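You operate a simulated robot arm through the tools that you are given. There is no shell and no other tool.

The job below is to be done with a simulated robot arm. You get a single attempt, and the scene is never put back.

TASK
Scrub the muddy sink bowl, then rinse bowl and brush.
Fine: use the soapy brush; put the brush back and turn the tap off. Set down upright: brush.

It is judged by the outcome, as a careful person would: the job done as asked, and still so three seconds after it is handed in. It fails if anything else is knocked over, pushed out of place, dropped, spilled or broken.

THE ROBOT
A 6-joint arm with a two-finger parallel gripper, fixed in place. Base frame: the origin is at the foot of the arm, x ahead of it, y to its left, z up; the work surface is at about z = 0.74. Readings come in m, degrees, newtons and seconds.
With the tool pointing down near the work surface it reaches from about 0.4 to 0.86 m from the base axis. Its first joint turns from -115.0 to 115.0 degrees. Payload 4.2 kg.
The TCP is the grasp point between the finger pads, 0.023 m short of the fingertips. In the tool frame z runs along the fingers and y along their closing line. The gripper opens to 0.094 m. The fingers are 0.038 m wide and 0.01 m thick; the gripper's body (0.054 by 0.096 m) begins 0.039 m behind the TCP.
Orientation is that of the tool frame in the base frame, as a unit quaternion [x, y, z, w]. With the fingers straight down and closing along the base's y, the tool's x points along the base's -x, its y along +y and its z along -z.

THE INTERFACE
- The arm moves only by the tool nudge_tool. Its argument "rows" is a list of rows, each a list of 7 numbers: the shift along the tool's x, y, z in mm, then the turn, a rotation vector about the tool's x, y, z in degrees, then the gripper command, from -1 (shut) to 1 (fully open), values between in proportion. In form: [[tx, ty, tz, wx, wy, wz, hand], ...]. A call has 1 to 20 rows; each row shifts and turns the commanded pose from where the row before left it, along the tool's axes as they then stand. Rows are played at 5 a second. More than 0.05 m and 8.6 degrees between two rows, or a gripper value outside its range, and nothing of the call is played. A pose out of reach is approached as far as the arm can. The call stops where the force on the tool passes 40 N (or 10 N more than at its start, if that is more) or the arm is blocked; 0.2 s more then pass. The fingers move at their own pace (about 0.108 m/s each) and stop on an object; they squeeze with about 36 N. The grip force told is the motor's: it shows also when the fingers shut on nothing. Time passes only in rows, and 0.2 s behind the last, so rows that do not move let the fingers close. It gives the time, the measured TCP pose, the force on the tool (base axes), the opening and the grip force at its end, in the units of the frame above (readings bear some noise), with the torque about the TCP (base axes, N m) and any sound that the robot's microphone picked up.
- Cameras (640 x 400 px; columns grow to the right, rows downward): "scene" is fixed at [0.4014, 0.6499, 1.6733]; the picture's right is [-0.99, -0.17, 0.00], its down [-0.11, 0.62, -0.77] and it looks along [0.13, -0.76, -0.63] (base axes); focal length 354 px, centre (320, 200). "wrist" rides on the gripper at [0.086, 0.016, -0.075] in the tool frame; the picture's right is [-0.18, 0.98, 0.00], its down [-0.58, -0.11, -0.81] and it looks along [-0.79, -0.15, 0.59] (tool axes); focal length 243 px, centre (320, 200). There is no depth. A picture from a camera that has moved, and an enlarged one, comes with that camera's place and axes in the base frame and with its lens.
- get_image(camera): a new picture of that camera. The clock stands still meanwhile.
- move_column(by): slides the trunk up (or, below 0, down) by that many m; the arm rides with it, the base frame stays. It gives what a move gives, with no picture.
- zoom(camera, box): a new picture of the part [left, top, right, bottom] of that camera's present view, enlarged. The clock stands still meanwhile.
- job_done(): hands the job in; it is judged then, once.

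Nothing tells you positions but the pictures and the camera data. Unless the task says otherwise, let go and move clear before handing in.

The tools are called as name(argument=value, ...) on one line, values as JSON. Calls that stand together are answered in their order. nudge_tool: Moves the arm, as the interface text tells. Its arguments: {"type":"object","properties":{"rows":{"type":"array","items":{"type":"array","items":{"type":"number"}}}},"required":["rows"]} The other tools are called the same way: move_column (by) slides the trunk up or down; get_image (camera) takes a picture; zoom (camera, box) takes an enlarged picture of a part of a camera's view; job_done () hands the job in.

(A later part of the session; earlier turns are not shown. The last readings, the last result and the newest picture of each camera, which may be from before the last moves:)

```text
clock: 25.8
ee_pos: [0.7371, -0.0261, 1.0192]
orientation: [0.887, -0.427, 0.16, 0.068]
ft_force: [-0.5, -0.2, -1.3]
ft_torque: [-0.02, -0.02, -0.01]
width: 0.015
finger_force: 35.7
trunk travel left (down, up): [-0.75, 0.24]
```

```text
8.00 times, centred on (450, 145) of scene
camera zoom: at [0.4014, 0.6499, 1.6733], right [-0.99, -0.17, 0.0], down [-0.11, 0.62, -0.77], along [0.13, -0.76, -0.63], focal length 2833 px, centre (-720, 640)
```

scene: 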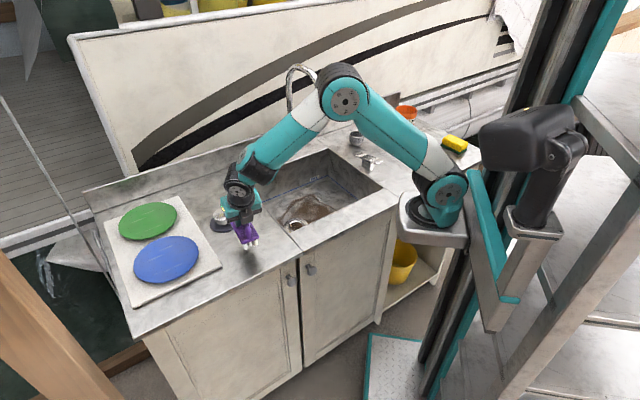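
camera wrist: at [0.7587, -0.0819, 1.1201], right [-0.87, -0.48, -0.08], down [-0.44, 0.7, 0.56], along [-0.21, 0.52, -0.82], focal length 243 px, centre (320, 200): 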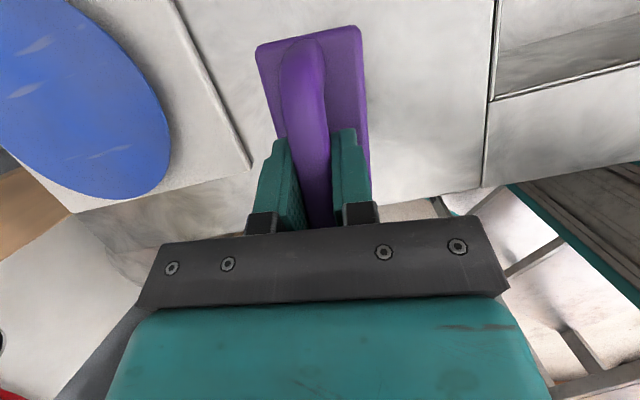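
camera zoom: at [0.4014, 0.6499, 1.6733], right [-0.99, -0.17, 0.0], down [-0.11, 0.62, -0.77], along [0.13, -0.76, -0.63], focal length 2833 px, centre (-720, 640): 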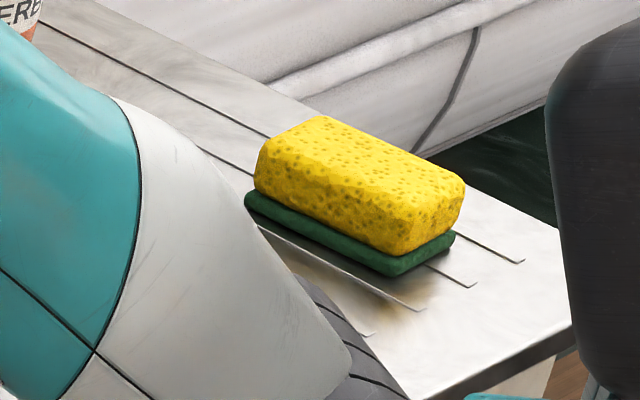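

No soap shows on the tufts, but I'll test-scrub a mud patch first to see how it behaves. I'll rotate the brush to line up with the sink, carry it over the drain area (away from the spout), and lower it into the bowl.

nudge_tool(rows=[[0, 0, 0, 1.1, 0, -3.0, -1], [0, 0, 0, 1.1, 0, -3.0, -1], [12.7, 29.6, 4.6, 0, 0, 0, -1], [12.7, 29.6, 4.6, 0, 0, 0, -1], [12.7, 29.6, 4.6, 0, 0, 0, -1], [12.7, 29.6, 4.6, 0, 0, 0, -1], [12.7, 29.6, 4.6, 0, 0, 0, -1], [12.7, 29.6, 4.6, 0, 0, 0, -1], [12.7, 29.6, 4.6, 0, 0, 0, -1], [12.7, 29.6, 4.6, 0, 0, 0, -1], [0, 0, 0, 0, 0, 0, -1]])

get_image(camera="scene")

get_image(camera="wrist")

```text
clock: 28.2
ee_pos: [0.6463, -0.271, 1.0158]
orientation: [0.91, -0.377, 0.165, 0.06]
ft_force: [0.1, 0.1, -1.2]
ft_torque: [0.02, 0.0, -0.04]
width: 0.0151
finger_force: 36.2
trunk travel left (down, up): [-0.75, 0.24]
```

```text
taken
```

scene: 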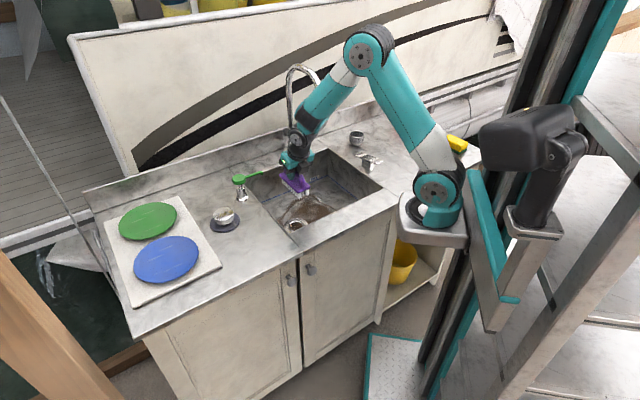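

```text
taken
camera wrist: at [0.6738, -0.3231, 1.1168], right [-0.81, -0.58, -0.08], down [-0.51, 0.65, 0.56], along [-0.27, 0.5, -0.83], focal length 243 px, centre (320, 200)
```

wrist: 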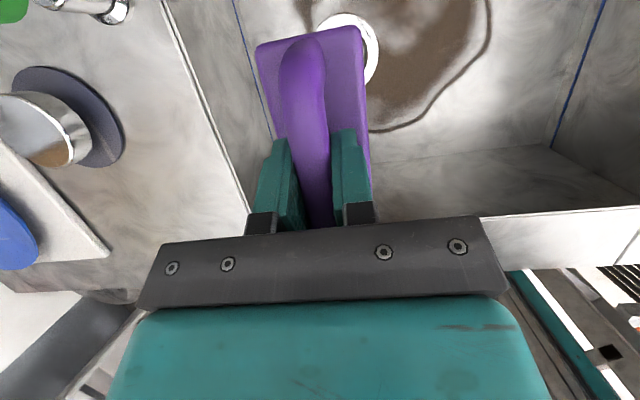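

The brush is over the drain area with good clearance from the spout. Now I'll lower it into the bowl, stopping about 2 cm above the expected floor.

nudge_tool(rows=[[-6.8, 0, 18.8, 0, 0, 0, -1], [-8.1, 0, 22.3, 0, 0, 0, -1], [-8.1, 0, 22.3, 0, 0, 0, -1], [-8.1, 0, 22.3, 0, 0, 0, -1], [-8.1, 0, 22.3, 0, 0, 0, -1], [-8.1, 0, 22.3, 0, 0, 0, -1], [-8.1, 0, 22.3, 0, 0, 0, -1], [-6.8, 0, 18.8, 0, 0, 0, -1], [0, 0, 0, 0, 0, 0, -1]])

get_image(camera="scene")

get_image(camera="wrist")

```text
clock: 30.2
ee_pos: [0.6484, -0.2701, 0.8325]
orientation: [0.91, -0.377, 0.164, 0.06]
ft_force: [0.0, -0.2, -1.7]
ft_torque: [0.03, -0.01, -0.04]
width: 0.0151
finger_force: 36.1
trunk travel left (down, up): [-0.75, 0.24]
```

```text
taken
```

scene: 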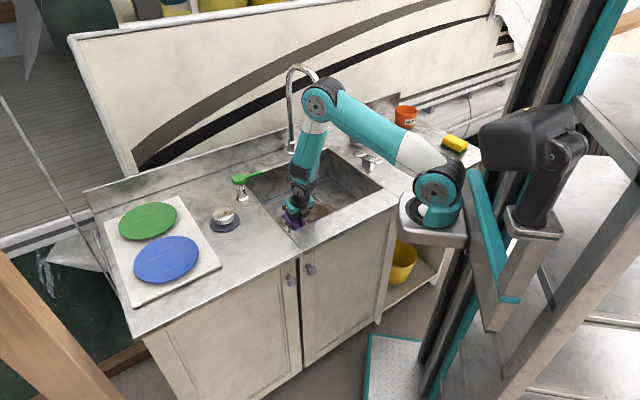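

```text
taken
camera wrist: at [0.676, -0.3212, 0.9342], right [-0.81, -0.57, -0.08], down [-0.51, 0.65, 0.56], along [-0.27, 0.5, -0.83], focal length 243 px, centre (320, 200)
```

wrist: 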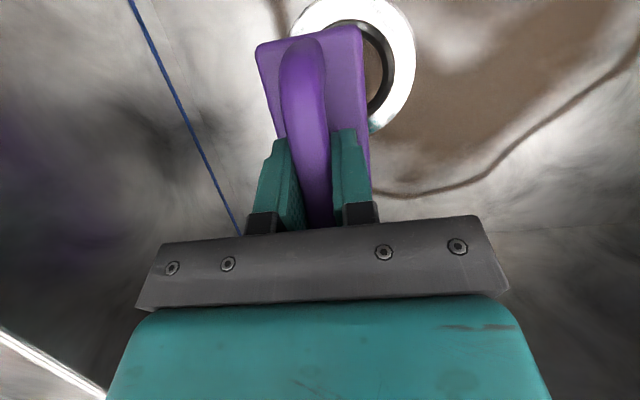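

Inside the bowl now with no contact. I'll slide to the mud's middle area and lower gently until the bristles touch.

nudge_tool(rows=[[4.3, 25.3, 1.5, 0, 0, 0, -1], [4.3, 25.3, 1.5, 0, 0, 0, -1], [4.3, 25.3, 1.5, 0, 0, 0, -1], [4.3, 25.3, 1.5, 0, 0, 0, -1], [-3.4, 0, 9.4, 0, 0, 0, -1], [-1.4, 0, 3.8, 0, 0, 0, -1], [-1.0, 0, 2.8, 0, 0, 0, -1], [-1.0, 0, 2.8, 0, 0, 0, -1], [0, 0, 0, 0, 0, 0, -1]])

get_image(camera="wrist")

zoom(camera="scene", box=[250, 130, 400, 240])

```text
clock: 32.2
ee_pos: [0.5895, -0.3528, 0.8112]
orientation: [0.91, -0.375, 0.165, 0.059]
ft_force: [-0.1, 0.2, -1.3]
ft_torque: [-0.04, 0.01, -0.02]
width: 0.0151
finger_force: 35.8
trunk travel left (down, up): [-0.75, 0.24]
```

```text
taken
camera wrist: at [0.6171, -0.4056, 0.9123], right [-0.81, -0.57, -0.08], down [-0.51, 0.65, 0.56], along [-0.27, 0.5, -0.83], focal length 243 px, centre (320, 200)
```

wrist: 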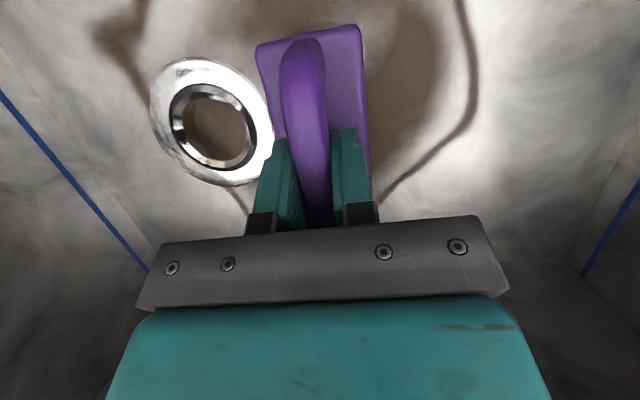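

```text
3.64 times, centred on (325, 185) of scene
camera zoom: at [0.4014, 0.6499, 1.6733], right [-0.99, -0.17, 0.0], down [-0.11, 0.62, -0.77], along [0.13, -0.76, -0.63], focal length 1288 px, centre (302, 254)
```

zoom: 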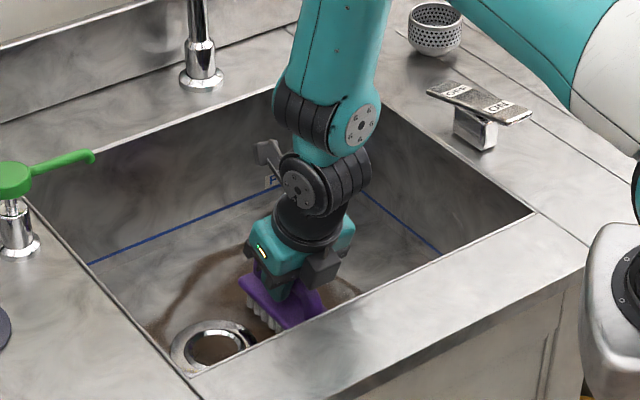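

No contact yet. I'll keep lowering in small steps.

nudge_tool(rows=[[-0.7, 0, 1.9, 0, 0, 0, -1], [-0.7, 0, 1.9, 0, 0, 0, -1], [-0.7, 0, 1.9, 0, 0, 0, -1], [0, 0, 0, 0, 0, 0, -1]])

```text
clock: 33.2
ee_pos: [0.5894, -0.3526, 0.8056]
orientation: [0.91, -0.376, 0.164, 0.06]
ft_force: [-0.6, -0.2, -1.5]
ft_torque: [0.0, 0.03, 0.0]
width: 0.0151
finger_force: 36.1
trunk travel left (down, up): [-0.75, 0.24]
```

nudge_tool(rows=[[-0.7, 0, 1.9, 0, 0, 0, -1], [-0.7, 0, 1.9, 0, 0, 0, -1], [0, 0, 0, 0, 0, 0, -1]])

zoom(camera="scene", box=[290, 185, 350, 235])

```text
clock: 34.0
ee_pos: [0.5886, -0.353, 0.8028]
orientation: [0.909, -0.376, 0.167, 0.061]
ft_force: [-4.1, 1.8, 33.1]
ft_torque: [0.22, 0.26, 0.04]
width: 0.0156
finger_force: 35.5
trunk travel left (down, up): [-0.75, 0.24]
```

```text
8.00 times, centred on (320, 210) of scene
camera zoom: at [0.4014, 0.6499, 1.6733], right [-0.99, -0.17, 0.0], down [-0.11, 0.62, -0.77], along [0.13, -0.76, -0.63], focal length 2833 px, centre (320, 120)
```

zoom: 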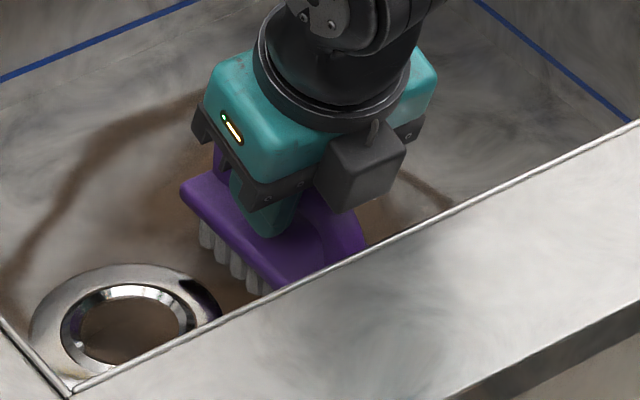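

Contact at TCP z≈0.8035 (33 N, stiff). I'll ease up to a light press and make some test strokes, then look at the floor.

nudge_tool(rows=[[0.45, 0, -1.22, 0, 0, 0, -1], [0, 0, 0, 0, 0, 0, -1]])

nudge_tool(rows=[[9.4, 0, 3.42, 0, 0, 0, -1], [9.4, 0, 3.42, 0, 0, 0, -1], [-9.4, 0, -3.42, 0, 0, 0, -1], [-9.4, 0, -3.42, 0, 0, 0, -1], [-9.4, 0, -3.42, 0, 0, 0, -1], [-9.4, 0, -3.42, 0, 0, 0, -1], [9.4, 0, 3.42, 0, 0, 0, -1], [9.4, 0, 3.42, 0, 0, 0, -1], [0, 0, 0, 0, 0, 0, -1]])

get_image(camera="wrist")

zoom(camera="scene", box=[250, 130, 400, 240])

```text
clock: 34.6
ee_pos: [0.5902, -0.3532, 0.8022]
orientation: [0.91, -0.376, 0.166, 0.06]
ft_force: [3.2, -1.1, 18.9]
ft_torque: [-0.44, -0.52, 0.0]
width: 0.0149
finger_force: 35.3
trunk travel left (down, up): [-0.75, 0.24]
```

```text
clock: 36.6
ee_pos: [0.5897, -0.3524, 0.803]
orientation: [0.91, -0.376, 0.163, 0.06]
ft_force: [-2.9, 3.2, 9.0]
ft_torque: [0.54, 0.55, -0.01]
width: 0.0151
finger_force: 36.3
trunk travel left (down, up): [-0.75, 0.24]
```

```text
taken
camera wrist: at [0.6181, -0.4046, 0.9032], right [-0.81, -0.57, -0.08], down [-0.51, 0.65, 0.56], along [-0.27, 0.5, -0.82], focal length 243 px, centre (320, 200)
```

wrist: 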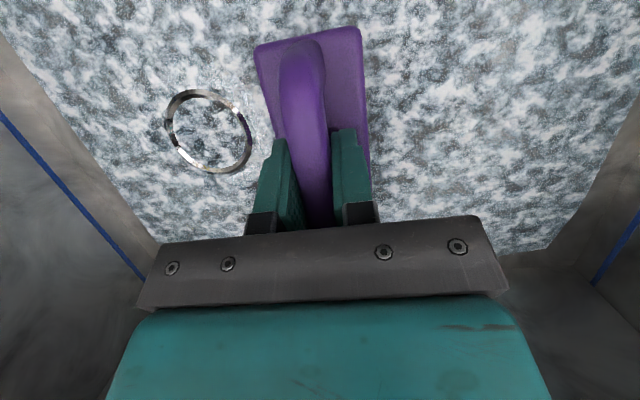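

```text
3.64 times, centred on (325, 185) of scene
camera zoom: at [0.4014, 0.6499, 1.6733], right [-0.99, -0.17, 0.0], down [-0.11, 0.62, -0.77], along [0.13, -0.76, -0.63], focal length 1288 px, centre (302, 254)
```

zoom: 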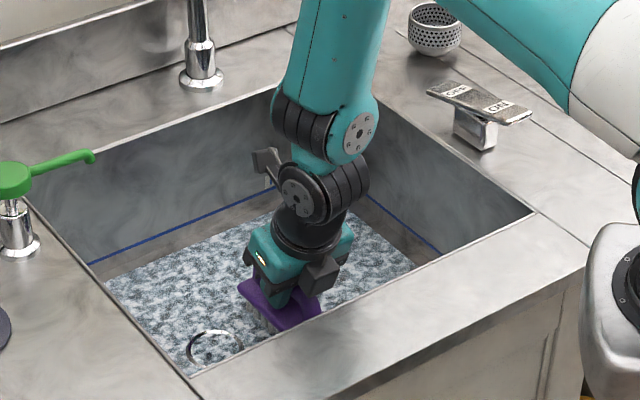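

The strokes worked: the whole bowl floor went from mud to suds, so the brush was indeed soapy already and no pump is needed. I'll do a few more careful strokes across the rest of the mud area to be thorough.

nudge_tool(rows=[[0, 15, 0, 0, 0, 0, -1], [9.4, 15, 3.42, 0, 0, 0, -1], [14.1, 0, 5.13, 0, 0, 0, -1], [14.1, 0, 5.13, 0, 0, 0, -1], [-14.1, 0, -5.13, 0, 0, 0, -1], [-14.1, 0, -5.13, 0, 0, 0, -1], [-14.1, 0, -5.13, 0, 0, 0, -1], [-14.1, 0, -5.13, 0, 0, 0, -1], [14.1, 15, 5.13, 0, 0, 0, -1], [14.1, 15, 5.13, 0, 0, 0, -1], [14.1, 0, 5.13, 0, 0, 0, -1], [-14.1, 0, -5.13, 0, 0, 0, -1], [-14.1, -15, -5.13, 0, 0, 0, -1], [-14.1, -15, -5.13, 0, 0, 0, -1], [-9.4, -15, -3.42, 0, 0, 0, -1], [14.1, -15, 5.13, 0, 0, 0, -1], [0, 0, 0, 0, 0, 0, -1]])

get_image(camera="wrist")

get_image(camera="scene")

```text
clock: 40.1
ee_pos: [0.5934, -0.3172, 0.8018]
orientation: [0.91, -0.377, 0.161, 0.061]
ft_force: [-11.5, 2.3, 23.7]
ft_torque: [0.08, -0.17, 0.01]
width: 0.0154
finger_force: 35.5
out of reach, approached as far as the arm can: row 3, 9, 10
trunk travel left (down, up): [-0.75, 0.24]
stopped in row 17: the force on the tool passed its limit at 52 N (the readings are from after the stop); the commanded pose is now the measured one
```

```text
taken
camera wrist: at [0.6212, -0.3694, 0.9027], right [-0.82, -0.57, -0.07], down [-0.51, 0.65, 0.56], along [-0.27, 0.5, -0.82], focal length 243 px, centre (320, 200)
```

wrist: 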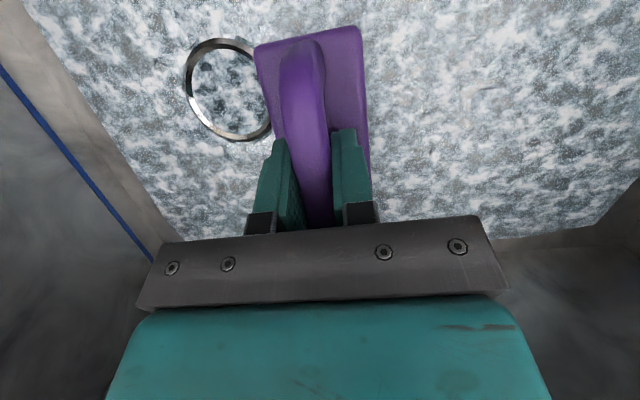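

```text
taken
```

scene: 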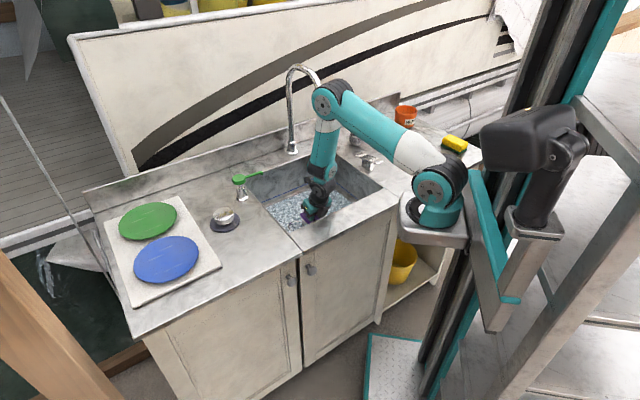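

Scrubbing is complete: the whole floor is uniformly sudsy (the last stroke just bumped the drain flange). Next I need the tap, so I'll stand the brush upright on the bowl floor beside the drain, then use the free hand on the lever.

nudge_tool(rows=[[1.7, 0, -4.7, 0, 0, 0, -1], [8.8, 17, 3.2, 0, 0, 0, -1], [8.8, 17, 3.2, 0, 0, 0, -1], [0, 0, 0, 0, 0, 0, -1], [-0.7, 0, 1.9, 0, 0, 0, -1], [0, 0, 0, 0, 0, 0, -1]])

```text
clock: 41.5
ee_pos: [0.5834, -0.354, 0.803]
orientation: [0.91, -0.377, 0.161, 0.06]
ft_force: [-0.4, 1.2, -1.3]
ft_torque: [-0.01, 0.0, 0.0]
width: 0.0151
finger_force: 36.1
trunk travel left (down, up): [-0.75, 0.24]
```

nudge_tool(rows=[[-0.34, 0, 0.94, 0, 0, 0, -1], [-0.34, 0, 0.94, 0, 0, 0, -1], [0, 0, 0, 0, 0, 0, -1]])

```text
clock: 42.3
ee_pos: [0.583, -0.3553, 0.8023]
orientation: [0.91, -0.377, 0.163, 0.061]
ft_force: [-3.7, -1.7, 15.1]
ft_torque: [0.19, 0.23, 0.0]
width: 0.0154
finger_force: 36.5
trunk travel left (down, up): [-0.75, 0.24]
```

Light, central contact. I'll ease off slightly and open the fingers to release the brush standing on its bristles.

nudge_tool(rows=[[0.3, 0, -0.8, 0, 0, 0, -1], [0, 0, 0, 0, 0, 0, -0.6], [0, 0, 0, 0, 0, 0, -0.3], [0, 0, 0, 0, 0, 0, -0.15], [0, 0, 0, 0, 0, 0, -0.15]])

get_image(camera="wrist")

zoom(camera="scene", box=[280, 170, 360, 240])

```text
clock: 43.5
ee_pos: [0.5824, -0.3543, 0.8026]
orientation: [0.91, -0.376, 0.161, 0.06]
ft_force: [1.9, 3.1, 7.9]
ft_torque: [0.0, 0.1, -0.01]
width: 0.0386
finger_force: 0.0
trunk travel left (down, up): [-0.75, 0.24]
```

```text
taken
camera wrist: at [0.611, -0.4065, 0.9027], right [-0.82, -0.57, -0.07], down [-0.51, 0.65, 0.56], along [-0.27, 0.5, -0.82], focal length 243 px, centre (320, 200)
```

wrist: 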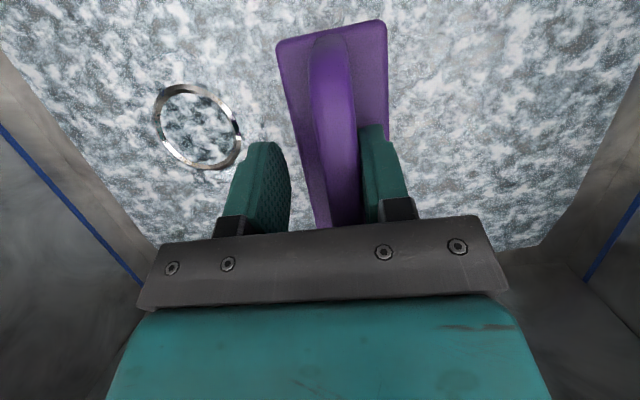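

```text
5.71 times, centred on (320, 205) of scene
camera zoom: at [0.4014, 0.6499, 1.6733], right [-0.99, -0.17, 0.0], down [-0.11, 0.62, -0.77], along [0.13, -0.76, -0.63], focal length 2023 px, centre (320, 171)
```

zoom: 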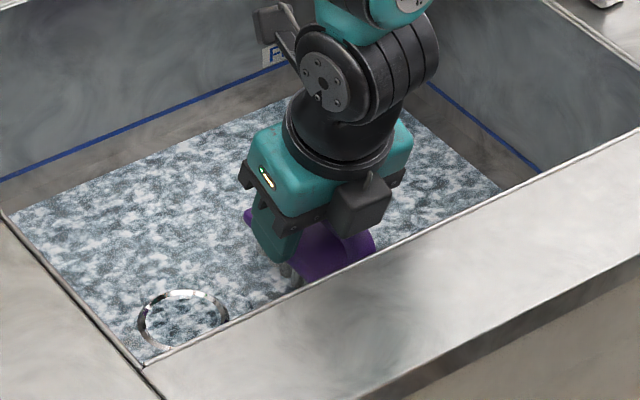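

The brush followed the right finger a little as it opened and the bar now leans against it. I'll rise 1.5 mm, centre the fingers on the bar, and withdraw along the tool axis.

nudge_tool(rows=[[0.5, 0, -1.4, 0, 0, 0, -0.15], [0, 5, 0, 0, 0, 0, -0.15], [0, 5, 0, 0, 0, 0, -0.15], [0, 0, 0, 0, 0, 0, -0.15]])

get_image(camera="wrist")

```text
clock: 44.5
ee_pos: [0.5771, -0.3616, 0.8038]
orientation: [0.911, -0.376, 0.161, 0.061]
ft_force: [-0.7, 0.6, 0.6]
ft_torque: [0.0, -0.01, 0.02]
width: 0.0402
finger_force: 0.0
trunk travel left (down, up): [-0.75, 0.24]
```

```text
taken
camera wrist: at [0.6043, -0.4145, 0.9043], right [-0.82, -0.57, -0.07], down [-0.51, 0.65, 0.56], along [-0.27, 0.5, -0.82], focal length 243 px, centre (320, 200)
```

wrist: 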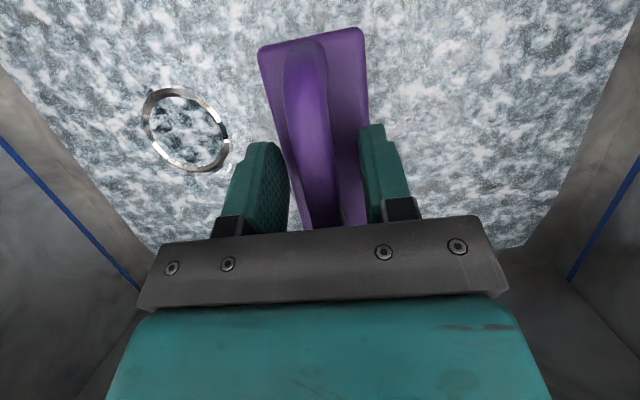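

Free and centred. I'll withdraw up the tool axis slowly, and check that the brush stays standing.

nudge_tool(rows=[[0, 0, -5, 0, 0, 0, -0.15], [0, 0, -10, 0, 0, 0, -0.15], [0, 0, -15, 0, 0, 0, -0.15], [0, 0, -20, 0, 0, 0, -0.15], [0, 0, -20, 0, 0, 0, -0.15], [0, 0, -20, 0, 0, 0, -0.15], [0, 0, 0, 0, 0, 0, -0.15]])

get_image(camera="wrist")

get_image(camera="scene")

```text
clock: 46.1
ee_pos: [0.5544, -0.3405, 0.8885]
orientation: [0.91, -0.376, 0.161, 0.06]
ft_force: [-0.3, -1.0, 0.1]
ft_torque: [-0.04, 0.0, 0.02]
width: 0.0402
finger_force: 0.1
trunk travel left (down, up): [-0.75, 0.24]
```

```text
taken
camera wrist: at [0.5818, -0.393, 0.9887], right [-0.82, -0.57, -0.07], down [-0.51, 0.65, 0.56], along [-0.27, 0.5, -0.82], focal length 243 px, centre (320, 200)
```

wrist: 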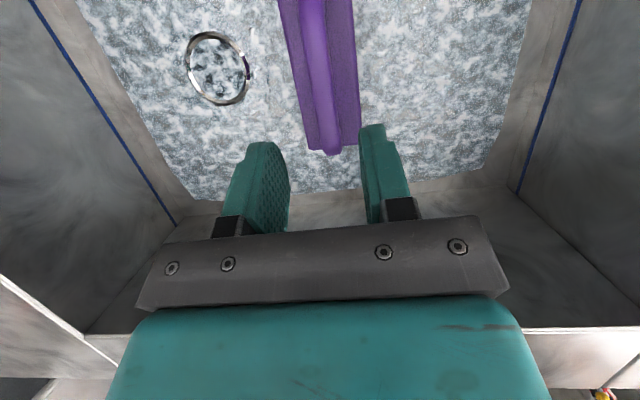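

```text
taken
```

scene: 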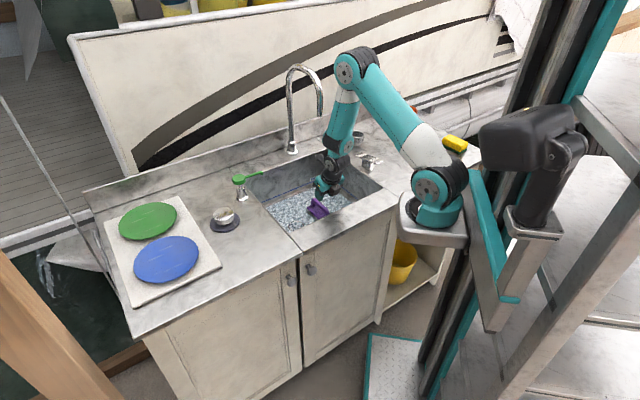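

The brush stands upright in the bowl. Now I'll rise out of the bowl toward the front, keeping clear of the spout.

nudge_tool(rows=[[-4.4, 0, -22.9, 0, 0, 0, -0.15], [-4.4, 0, -22.9, 0, 0, 0, -0.15], [-4.4, 0, -22.9, 0, 0, 0, -0.15], [-0.9, 15, -26.9, 0, 0, 0, -0.5], [-0.9, 15, -26.9, 0, 0, 0, -1], [-0.9, 15, -26.9, 0, 0, 0, -1], [-0.9, 15, -26.9, 0, 0, 0, -1], [0, 0, 0, 0, 0, 0, -1]])

get_image(camera="scene")

```text
clock: 47.9
ee_pos: [0.4794, -0.3017, 1.0465]
orientation: [0.909, -0.379, 0.161, 0.062]
ft_force: [0.3, -0.6, -0.5]
ft_torque: [0.0, -0.02, -0.01]
width: 0.0001
finger_force: 36.4
out of reach, approached as far as the arm can: row 5, 6, 7
trunk travel left (down, up): [-0.75, 0.24]
```

```text
taken
```

scene: 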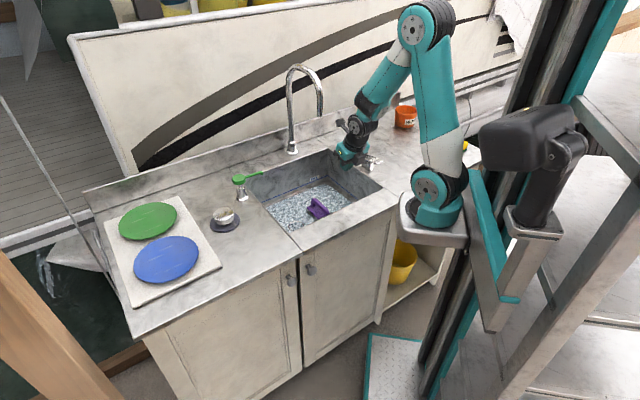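

The arm hit a wrist limit with this hand yaw so far right; I'll bring the tool back to vertical and unwind the yaw by 90°.

nudge_tool(rows=[[0, 0, 0, 0, -6.67, 0, -1], [0, 0, 0, 0, -6.67, 0, -1], [0, 0, 0, 0, -6.66, 0, -1], [0, 0, 0, 0, 0, 8.2, -1], [0, 0, 0, 0, 0, 8.2, -1], [0, 0, 0, 0, 0, 8.2, -1], [0, 0, 0, 0, 0, 8.2, -1], [0, 0, 0, 0, 0, 8.2, -1], [0, 0, 0, 0, 0, 8.2, -1], [0, 0, 0, 0, 0, 8.2, -1], [0, 0, 0, 0, 0, 8.2, -1], [0, 0, 0, 0, 0, 8.2, -1], [0, 0, 0, 0, 0, 8.2, -1], [0, 0, 0, 0, 0, 8.2, -1], [0, 0, 0, 0, 0, 0, -1]])

get_image(camera="wrist")

get_image(camera="scene")

```text
clock: 51.1
ee_pos: [0.4828, -0.2968, 1.0457]
orientation: [-0.382, 0.924, 0.003, 0.005]
ft_force: [-0.9, 0.3, -0.2]
ft_torque: [0.0, 0.0, -0.02]
width: 0.0001
finger_force: 36.3
out of reach, approached as far as the arm can: row 1, 2
trunk travel left (down, up): [-0.75, 0.24]
```

```text
taken
camera wrist: at [0.4101, -0.347, 1.1207], right [-0.56, 0.83, 0.0], down [0.48, 0.32, 0.81], along [0.67, 0.46, -0.58], focal length 243 px, centre (320, 200)
```

wrist: 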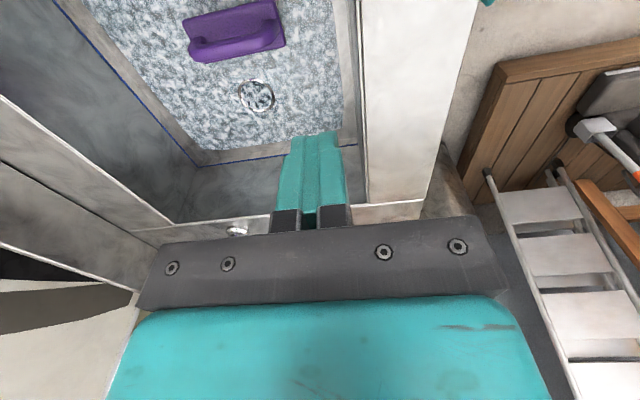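

```text
taken
```

scene: 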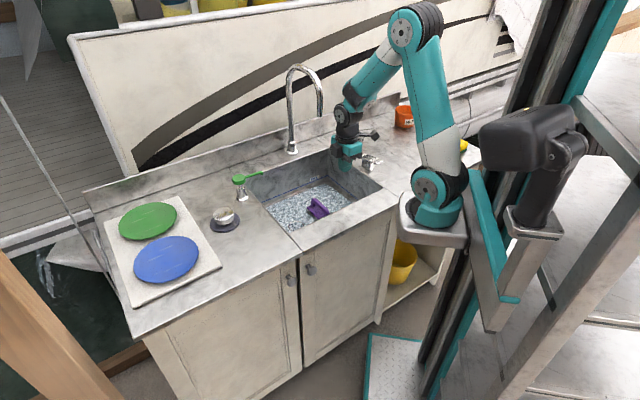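

The hand is vertical with fingers shut. Now I'll go above the raised ON end of the lever and check the alignment.

nudge_tool(rows=[[39.7, -11.5, 0, 0, 0, 0, -1], [39.7, -11.5, 0, 0, 0, 0, -1], [39.7, -11.5, 0, 0, 0, 0, -1], [39.7, -11.5, 0, 0, 0, 0, -1], [39.7, -11.5, 0, 0, 0, 0, -1], [0, 0, 0, 0, 0, 0, -1]])

get_image(camera="wrist")

zoom(camera="scene", box=[320, 100, 420, 200])

```text
clock: 52.5
ee_pos: [0.3815, -0.4781, 1.0425]
orientation: [-0.383, 0.924, 0.003, 0.005]
ft_force: [0.6, 0.5, -0.1]
ft_torque: [0.0, -0.02, -0.01]
width: 0.0
finger_force: 35.9
trunk travel left (down, up): [-0.75, 0.24]
```

```text
taken
camera wrist: at [0.3097, -0.5284, 1.1168], right [-0.56, 0.83, 0.0], down [0.48, 0.33, 0.81], along [0.67, 0.46, -0.58], focal length 243 px, centre (320, 200)
```

wrist: 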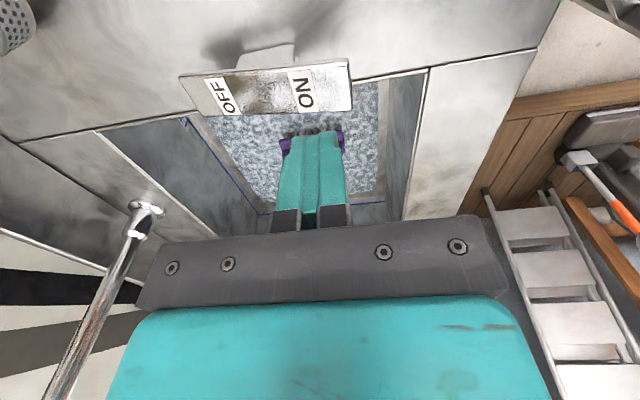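

```text
4.00 times, centred on (370, 150) of scene
camera zoom: at [0.4014, 0.6499, 1.6733], right [-0.99, -0.17, 0.0], down [-0.11, 0.62, -0.77], along [0.13, -0.76, -0.63], focal length 1416 px, centre (120, 400)
```

zoom: 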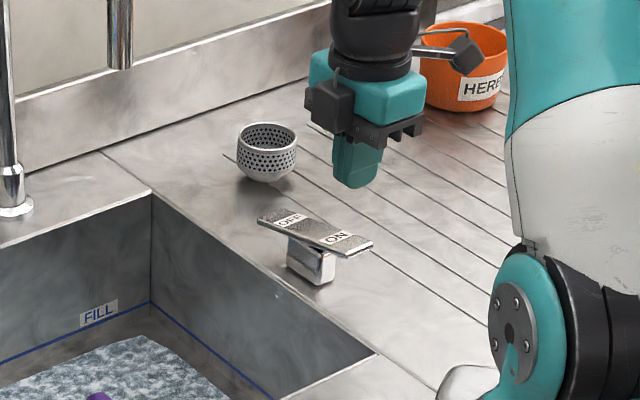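

The fingertips are right above the ON end. I'll descend to just above it and then press in small steps.

nudge_tool(rows=[[0, 0, 25, 0, 0, 0, -1], [0, 0, 25, 0, 0, 0, -1], [0, 0, 6, 0, 0, 0, -1], [0, 0, 4, 0, 0, 0, -1], [0, 0, 4, 0, 0, 0, -1], [0, 0, 0, 0, 0, 0, -1]])

zoom(camera="scene", box=[320, 100, 420, 200])

```text
clock: 53.9
ee_pos: [0.3828, -0.4771, 0.979]
orientation: [-0.382, 0.924, 0.004, 0.004]
ft_force: [-0.9, 0.7, 1.4]
ft_torque: [0.01, 0.02, 0.0]
width: 0.0001
finger_force: 35.9
trunk travel left (down, up): [-0.75, 0.24]
```

```text
4.00 times, centred on (370, 150) of scene
camera zoom: at [0.4014, 0.6499, 1.6733], right [-0.99, -0.17, 0.0], down [-0.11, 0.62, -0.77], along [0.13, -0.76, -0.63], focal length 1416 px, centre (120, 400)
```

zoom: 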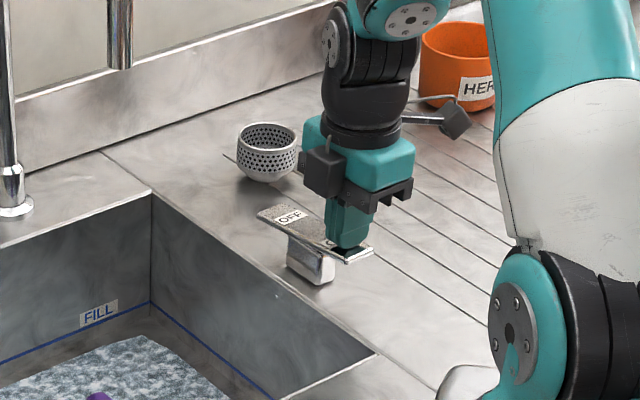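

Fingertips are about to touch the ON end. I'll press down in small steps.

nudge_tool(rows=[[0, 0, 3, 0, 0, 0, -1], [0, 0, 3, 0, 0, 0, -1], [0, 0, 3, 0, 0, 0, -1], [0, 0, 3, 0, 0, 0, -1], [0, 0, 0, 0, 0, 0, -1]])

get_image(camera="scene")

zoom(camera="scene", box=[280, 60, 420, 220])

```text
clock: 55.1
ee_pos: [0.3845, -0.4758, 0.9665]
orientation: [-0.383, 0.924, 0.004, 0.005]
ft_force: [-0.1, 0.3, 0.2]
ft_torque: [0.01, -0.03, -0.02]
width: 0.0
finger_force: 36.6
trunk travel left (down, up): [-0.75, 0.24]
```

```text
taken
```

scene: 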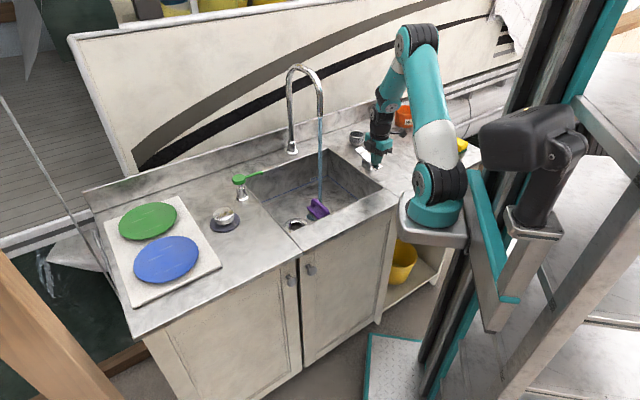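

```text
2.50 times, centred on (350, 140) of scene
camera zoom: at [0.4014, 0.6499, 1.6733], right [-0.99, -0.17, 0.0], down [-0.11, 0.62, -0.77], along [0.13, -0.76, -0.63], focal length 885 px, centre (245, 350)
```

zoom: 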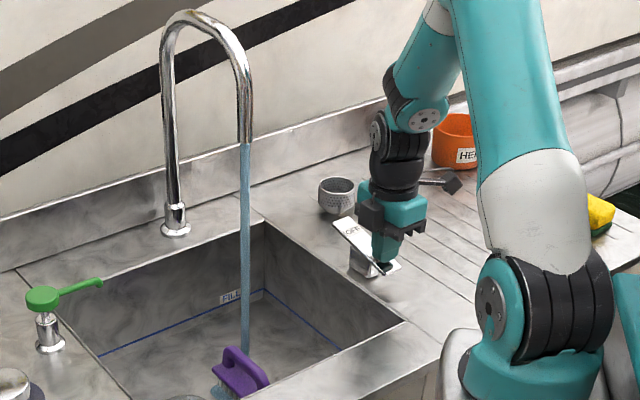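

The tap is on, the water runs, and the suds on the bowl floor are already washed away. I'll rise from the lever and look at the bowl and brush closely.

nudge_tool(rows=[[0, 0, -10, 0, 0, 0, -1], [0, 0, -25, 0, 0, 0, -1], [0, 0, -30, 0, 0, 0, -1], [0, 0, -15, 0, 0, 0, -1], [0, 0, 0, 0, 0, 0, -1]])

zoom(camera="scene", box=[250, 100, 400, 240])

get_image(camera="wrist")

zoom(camera="scene", box=[285, 180, 345, 235])

```text
clock: 56.3
ee_pos: [0.3817, -0.4762, 1.0478]
orientation: [-0.383, 0.924, 0.004, 0.005]
ft_force: [-0.3, -1.0, 1.2]
ft_torque: [-0.01, 0.01, 0.0]
width: 0.0
finger_force: 36.1
trunk travel left (down, up): [-0.75, 0.24]
```

```text
2.86 times, centred on (325, 170) of scene
camera zoom: at [0.4014, 0.6499, 1.6733], right [-0.99, -0.17, 0.0], down [-0.11, 0.62, -0.77], along [0.13, -0.76, -0.63], focal length 1012 px, centre (306, 286)
```

zoom: 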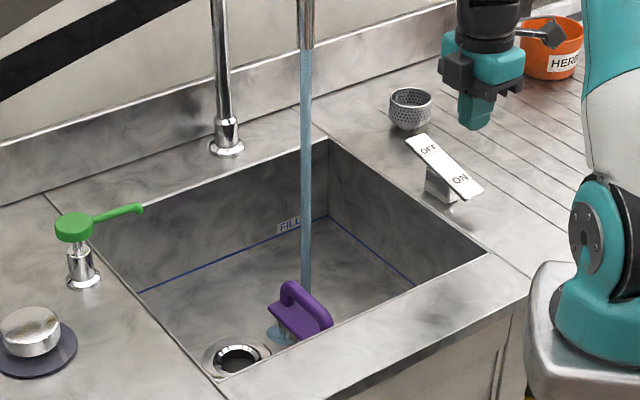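

```text
taken
camera wrist: at [0.3097, -0.5277, 1.1231], right [-0.56, 0.83, 0.0], down [0.48, 0.33, 0.81], along [0.67, 0.46, -0.58], focal length 243 px, centre (320, 200)
```

wrist: 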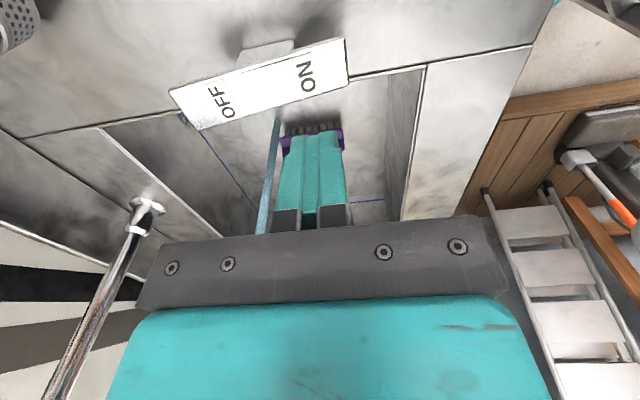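

```text
7.27 times, centred on (315, 208) of scene
camera zoom: at [0.4014, 0.6499, 1.6733], right [-0.99, -0.17, 0.0], down [-0.11, 0.62, -0.77], along [0.13, -0.76, -0.63], focal length 2575 px, centre (356, 146)
```

zoom: 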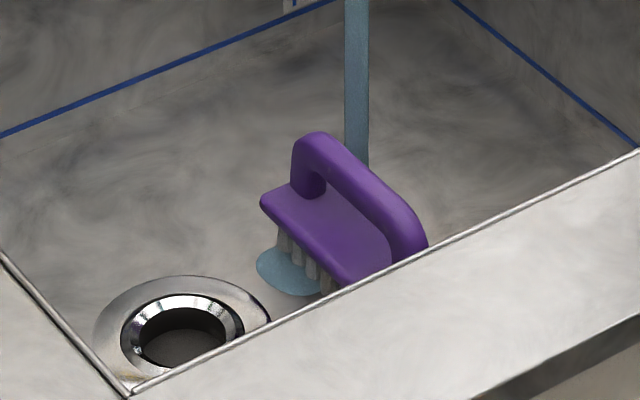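

The bowl is clean and the lever's ON side is down. Now I'll go back for the brush so I can rinse it in the stream: retrace my path, turn the hand back, keeping away from the spout.

nudge_tool(rows=[[-39.7, 11.5, 0, 0, 0, 0, -1], [-39.7, 11.5, 0, 0, 0, 0, -1], [-39.7, 11.5, 0, 0, 0, 0, -1], [-39.7, 11.5, 0, 0, 0, 0, -1], [-39.7, 11.5, 0, 0, 0, 0, -1], [-28.3, -26.7, 0, 0, 0, 0, -1], [-28.3, -26.7, 0, 0, 0, 0, -0.6], [-28.3, -26.7, 0, 0, 0, 0, -0.15], [0, 0, 0, 0, 0, -8.2, -0.15], [0, 0, 0, 0, 0, -8.2, -0.15], [0, 0, 0, 0, 0, -8.2, -0.15], [0, 0, 0, 0, 0, -8.2, -0.15], [0, 0, 0, 0, 0, -8.2, -0.15], [0, 0, 0, 0, 0, -8.2, -0.15], [0, 0, 0, 0, 0, -8.2, -0.15], [0, 0, 0, 0, 0, -8.2, -0.15], [0, 0, 0, 0, 0, -8.2, -0.15], [0, 0, 0, 0, 0, -8.2, -0.15], [0, 0, 0, 0, 0, -8.2, -0.15], [0, 0, 0, 0, 0, 0, -0.15]])

get_image(camera="scene")

get_image(camera="wrist")

```text
clock: 60.5
ee_pos: [0.6001, -0.293, 1.0505]
orientation: [0.925, -0.38, 0.002, -0.006]
ft_force: [0.2, 0.5, 0.1]
ft_torque: [0.01, 0.02, -0.03]
width: 0.0399
finger_force: 0.1
trunk travel left (down, up): [-0.75, 0.24]
```

```text
taken
```

scene: 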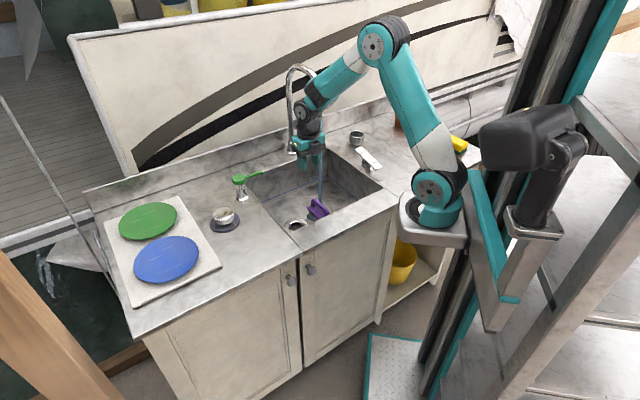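

```text
taken
camera wrist: at [0.6499, -0.3662, 1.1258], right [-0.82, -0.57, -0.01], down [-0.34, 0.48, 0.81], along [-0.45, 0.67, -0.59], focal length 243 px, centre (320, 200)
```

wrist: 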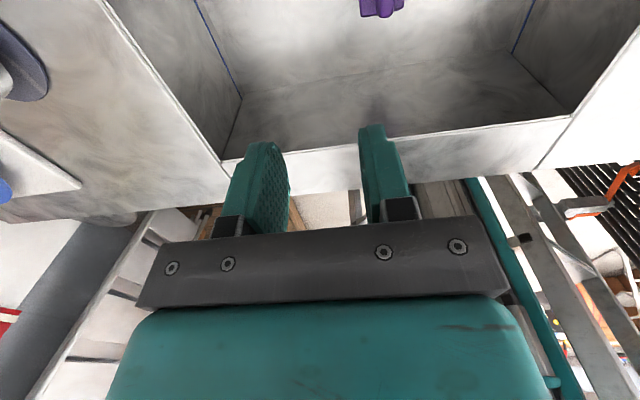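

Now tilt 20° as in the earlier grasp, lower into the bowl beside the brush, then slide over it to the pre-grasp pose.

nudge_tool(rows=[[0, 0, 0, 0, 6.67, 0, -0.15], [0, 0, 0, 0, 6.67, 0, -0.15], [0, 0, 0, 0, 6.66, 0, -0.15], [-10.9, 0, 30.1, 0, 0, 0, -0.15], [-10.9, 0, 30.1, 0, 0, 0, -0.15], [-10.9, 0, 30.1, 0, 0, 0, -0.15], [-10.9, 0, 30.1, 0, 0, 0, -0.15], [-10.9, 0, 30.1, 0, 0, 0, -0.15], [0.4, 22, 0, 0, 0, 0, -0.15], [0.4, 22, 0, 0, 0, 0, -0.15], [0.4, 22, 0, 0, 0, 0, -0.15], [0, 0, 0, 0, 0, 0, -0.15]])

get_image(camera="wrist")

get_image(camera="scene")

```text
clock: 63.1
ee_pos: [0.5548, -0.3392, 0.8907]
orientation: [0.91, -0.377, 0.163, 0.061]
ft_force: [0.2, 0.3, -0.5]
ft_torque: [0.01, 0.01, 0.01]
width: 0.04
finger_force: 0.0
trunk travel left (down, up): [-0.75, 0.24]
```

```text
taken
camera wrist: at [0.5828, -0.3915, 0.9903], right [-0.81, -0.57, -0.07], down [-0.51, 0.65, 0.56], along [-0.27, 0.5, -0.82], focal length 243 px, centre (320, 200)
```

wrist: 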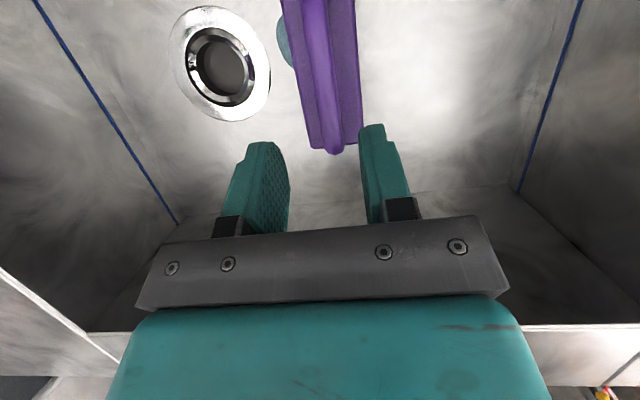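

```text
taken
```

scene: 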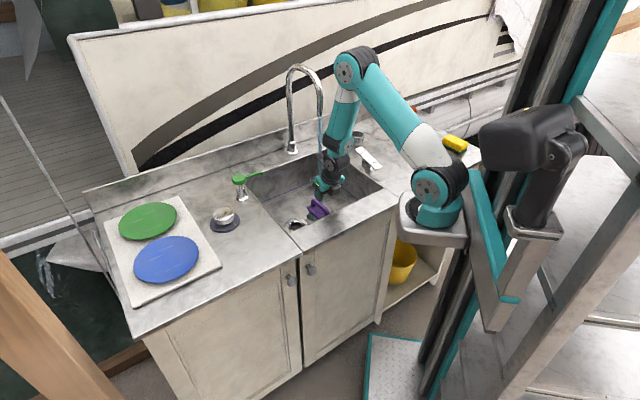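

The view matches the earlier release pose. I'll descend along the tool axis onto the handle and check centring before closing.

nudge_tool(rows=[[0, 0, 25, 0, 0, 0, -0.15], [0, 0, 25, 0, 0, 0, -0.15], [0, 0, 20, 0, 0, 0, -0.15], [0, 0, 12, 0, 0, 0, -0.15], [0, 0, 7, 0, 0, 0, -0.15], [0, 0, 0, 0, 0, 0, -0.15]])

zoom(camera="wrist", box=[230, 30, 430, 240])

```text
clock: 64.5
ee_pos: [0.5779, -0.3604, 0.807]
orientation: [0.91, -0.377, 0.163, 0.061]
ft_force: [-0.3, -0.4, 0.2]
ft_torque: [-0.02, -0.04, 0.0]
width: 0.04
finger_force: 0.0
trunk travel left (down, up): [-0.75, 0.24]
```

```text
1.90 times, centred on (330, 135) of wrist
camera zoom: at [0.6056, -0.413, 0.9077], right [-0.82, -0.57, -0.07], down [-0.51, 0.65, 0.56], along [-0.27, 0.5, -0.82], focal length 462 px, centre (301, 324)
```

zoom: 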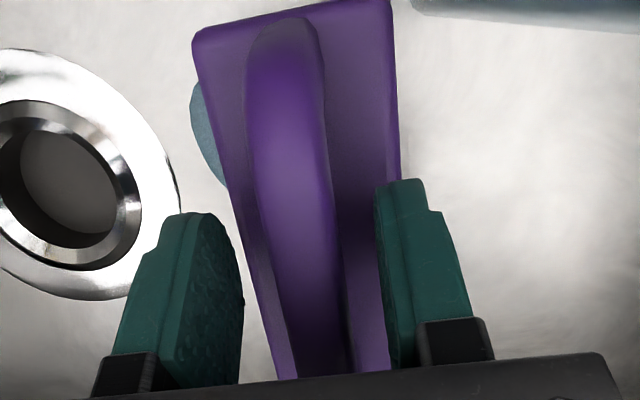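

The bar is centred between the fingers, with the water stream just off the brush's far-right corner. I'll go 2 mm lower, close, and lift gently.

nudge_tool(rows=[[-0.7, 0, 1.9, 0, 0, 0, -0.15], [0, 0, 0, 0, 0, 0, -0.4], [0, 0, 0, 0, 0, 0, -0.7], [0, 0, 0, 0, 0, 0, -1], [0, 0, 0, 0, 0, 0, -1], [0, 0, 0, 0, 0, 0, -1]])

nudge_tool(rows=[[0.7, 0, -1.9, 0, 0, 0, -1], [0.7, 0, -1.9, 0, 0, 0, -1], [1.0, 0, -2.8, 0, 0, 0, -1], [1.4, 0, -3.8, 0, 0, 0, -1], [0, 0, 0, 0, 0, 0, -1]])

get_image(camera="wrist")

```text
clock: 65.9
ee_pos: [0.576, -0.3604, 0.8039]
orientation: [0.91, -0.377, 0.161, 0.061]
ft_force: [0.2, 0.1, 0.4]
ft_torque: [0.02, -0.03, -0.04]
width: 0.015
finger_force: 36.3
trunk travel left (down, up): [-0.75, 0.24]
```

```text
clock: 67.1
ee_pos: [0.5772, -0.3596, 0.8155]
orientation: [0.91, -0.376, 0.161, 0.06]
ft_force: [0.5, -1.2, -1.2]
ft_torque: [0.0, -0.02, 0.02]
width: 0.0155
finger_force: 35.7
trunk travel left (down, up): [-0.75, 0.24]
```

```text
taken
camera wrist: at [0.6055, -0.4118, 0.9162], right [-0.82, -0.57, -0.07], down [-0.51, 0.65, 0.56], along [-0.28, 0.5, -0.82], focal length 243 px, centre (320, 200)
```

wrist: 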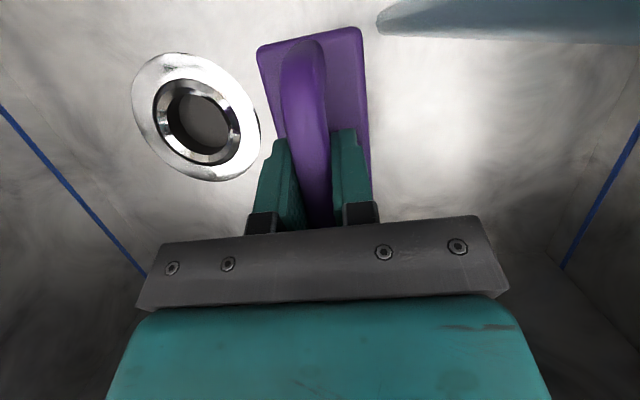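

The brush is held again and the stream lands at about (0.590, -0.428). I'll raise it slightly, swing its far end under the stream by turning about the vertical, then check.

nudge_tool(rows=[[4.3, 0, -11.8, 0, 0, 0, -1], [4.3, 0, -11.8, 0, 0, 0, -1], [0, 0, 0, -2.74, 0, 7.52, -1], [0, 0, 0, -2.74, 0, 7.52, -1], [0, 0, 0, -2.74, 0, 7.52, -1], [0, 0, 0, -2.74, 0, 7.52, -1], [0, 0, 0, -2.74, 0, 7.52, -1], [0, 0, 0, 0, 0, 0, -1]])

get_image(camera="wrist")

zoom(camera="scene", box=[240, 60, 420, 240])

```text
clock: 68.9
ee_pos: [0.5782, -0.3591, 0.8406]
orientation: [0.726, -0.666, 0.126, 0.112]
ft_force: [0.8, -0.1, -1.3]
ft_torque: [0.0, 0.0, -0.01]
width: 0.015
finger_force: 36.0
trunk travel left (down, up): [-0.75, 0.24]
```

```text
taken
camera wrist: at [0.5662, -0.4183, 0.9411], right [-0.99, 0.09, -0.07], down [0.03, 0.82, 0.57], along [0.11, 0.56, -0.82], focal length 243 px, centre (320, 200)
```

wrist: 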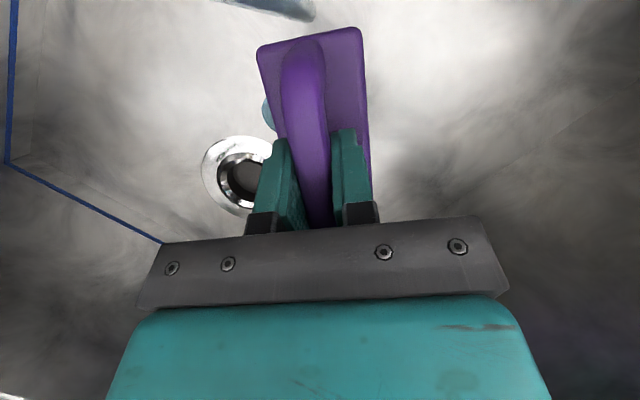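

```text
2.22 times, centred on (330, 150) of scene
camera zoom: at [0.4014, 0.6499, 1.6733], right [-0.99, -0.17, 0.0], down [-0.11, 0.62, -0.77], along [0.13, -0.76, -0.63], focal length 787 px, centre (298, 311)
```

zoom: 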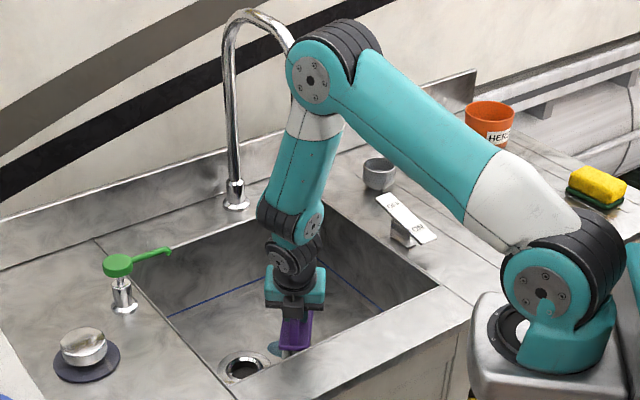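

The brush's far end is now pointing at the stream, and the arm is well clear of the spout. I'll slide the brush into the stream in small steps and pause.

nudge_tool(rows=[[11.5, -1.6, 4.2, 0, 0, 0, -1], [11.5, -1.6, 4.2, 0, 0, 0, -1], [11.4, -1.7, 4.1, 0, 0, 0, -1], [0, 0, 0, 0, 0, 0, -1], [0, 0, 0, 0, 0, 0, -1], [0, 0, 0, 0, 0, 0, -1], [0, 0, 0, 0, 0, 0, -1]])

get_image(camera="wrist")

zoom(camera="scene", box=[240, 60, 420, 240])

```text
clock: 70.5
ee_pos: [0.5855, -0.3958, 0.8409]
orientation: [0.727, -0.666, 0.127, 0.112]
ft_force: [-0.7, 0.3, -2.0]
ft_torque: [-0.01, 0.02, 0.01]
width: 0.0154
finger_force: 36.0
trunk travel left (down, up): [-0.75, 0.24]
```

```text
taken
camera wrist: at [0.5741, -0.4545, 0.941], right [-0.99, 0.08, -0.07], down [0.03, 0.82, 0.57], along [0.1, 0.56, -0.82], focal length 243 px, centre (320, 200)
```

wrist: 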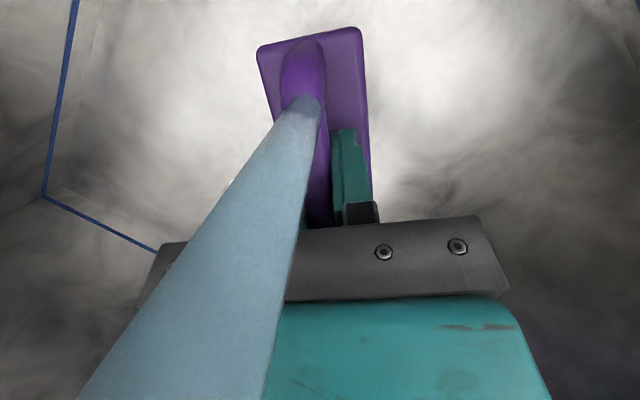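

```text
2.22 times, centred on (330, 150) of scene
camera zoom: at [0.4014, 0.6499, 1.6733], right [-0.99, -0.17, 0.0], down [-0.11, 0.62, -0.77], along [0.13, -0.76, -0.63], focal length 787 px, centre (298, 311)
```

zoom: 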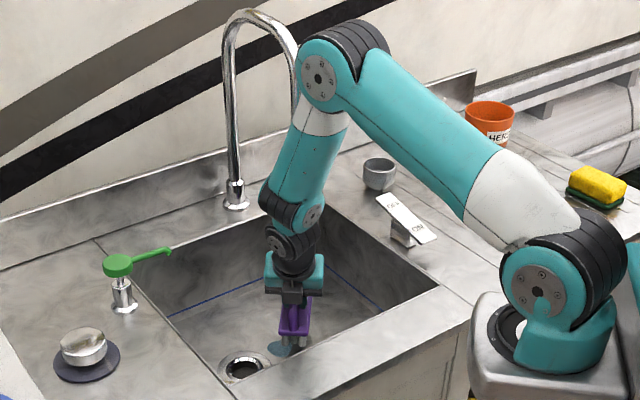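

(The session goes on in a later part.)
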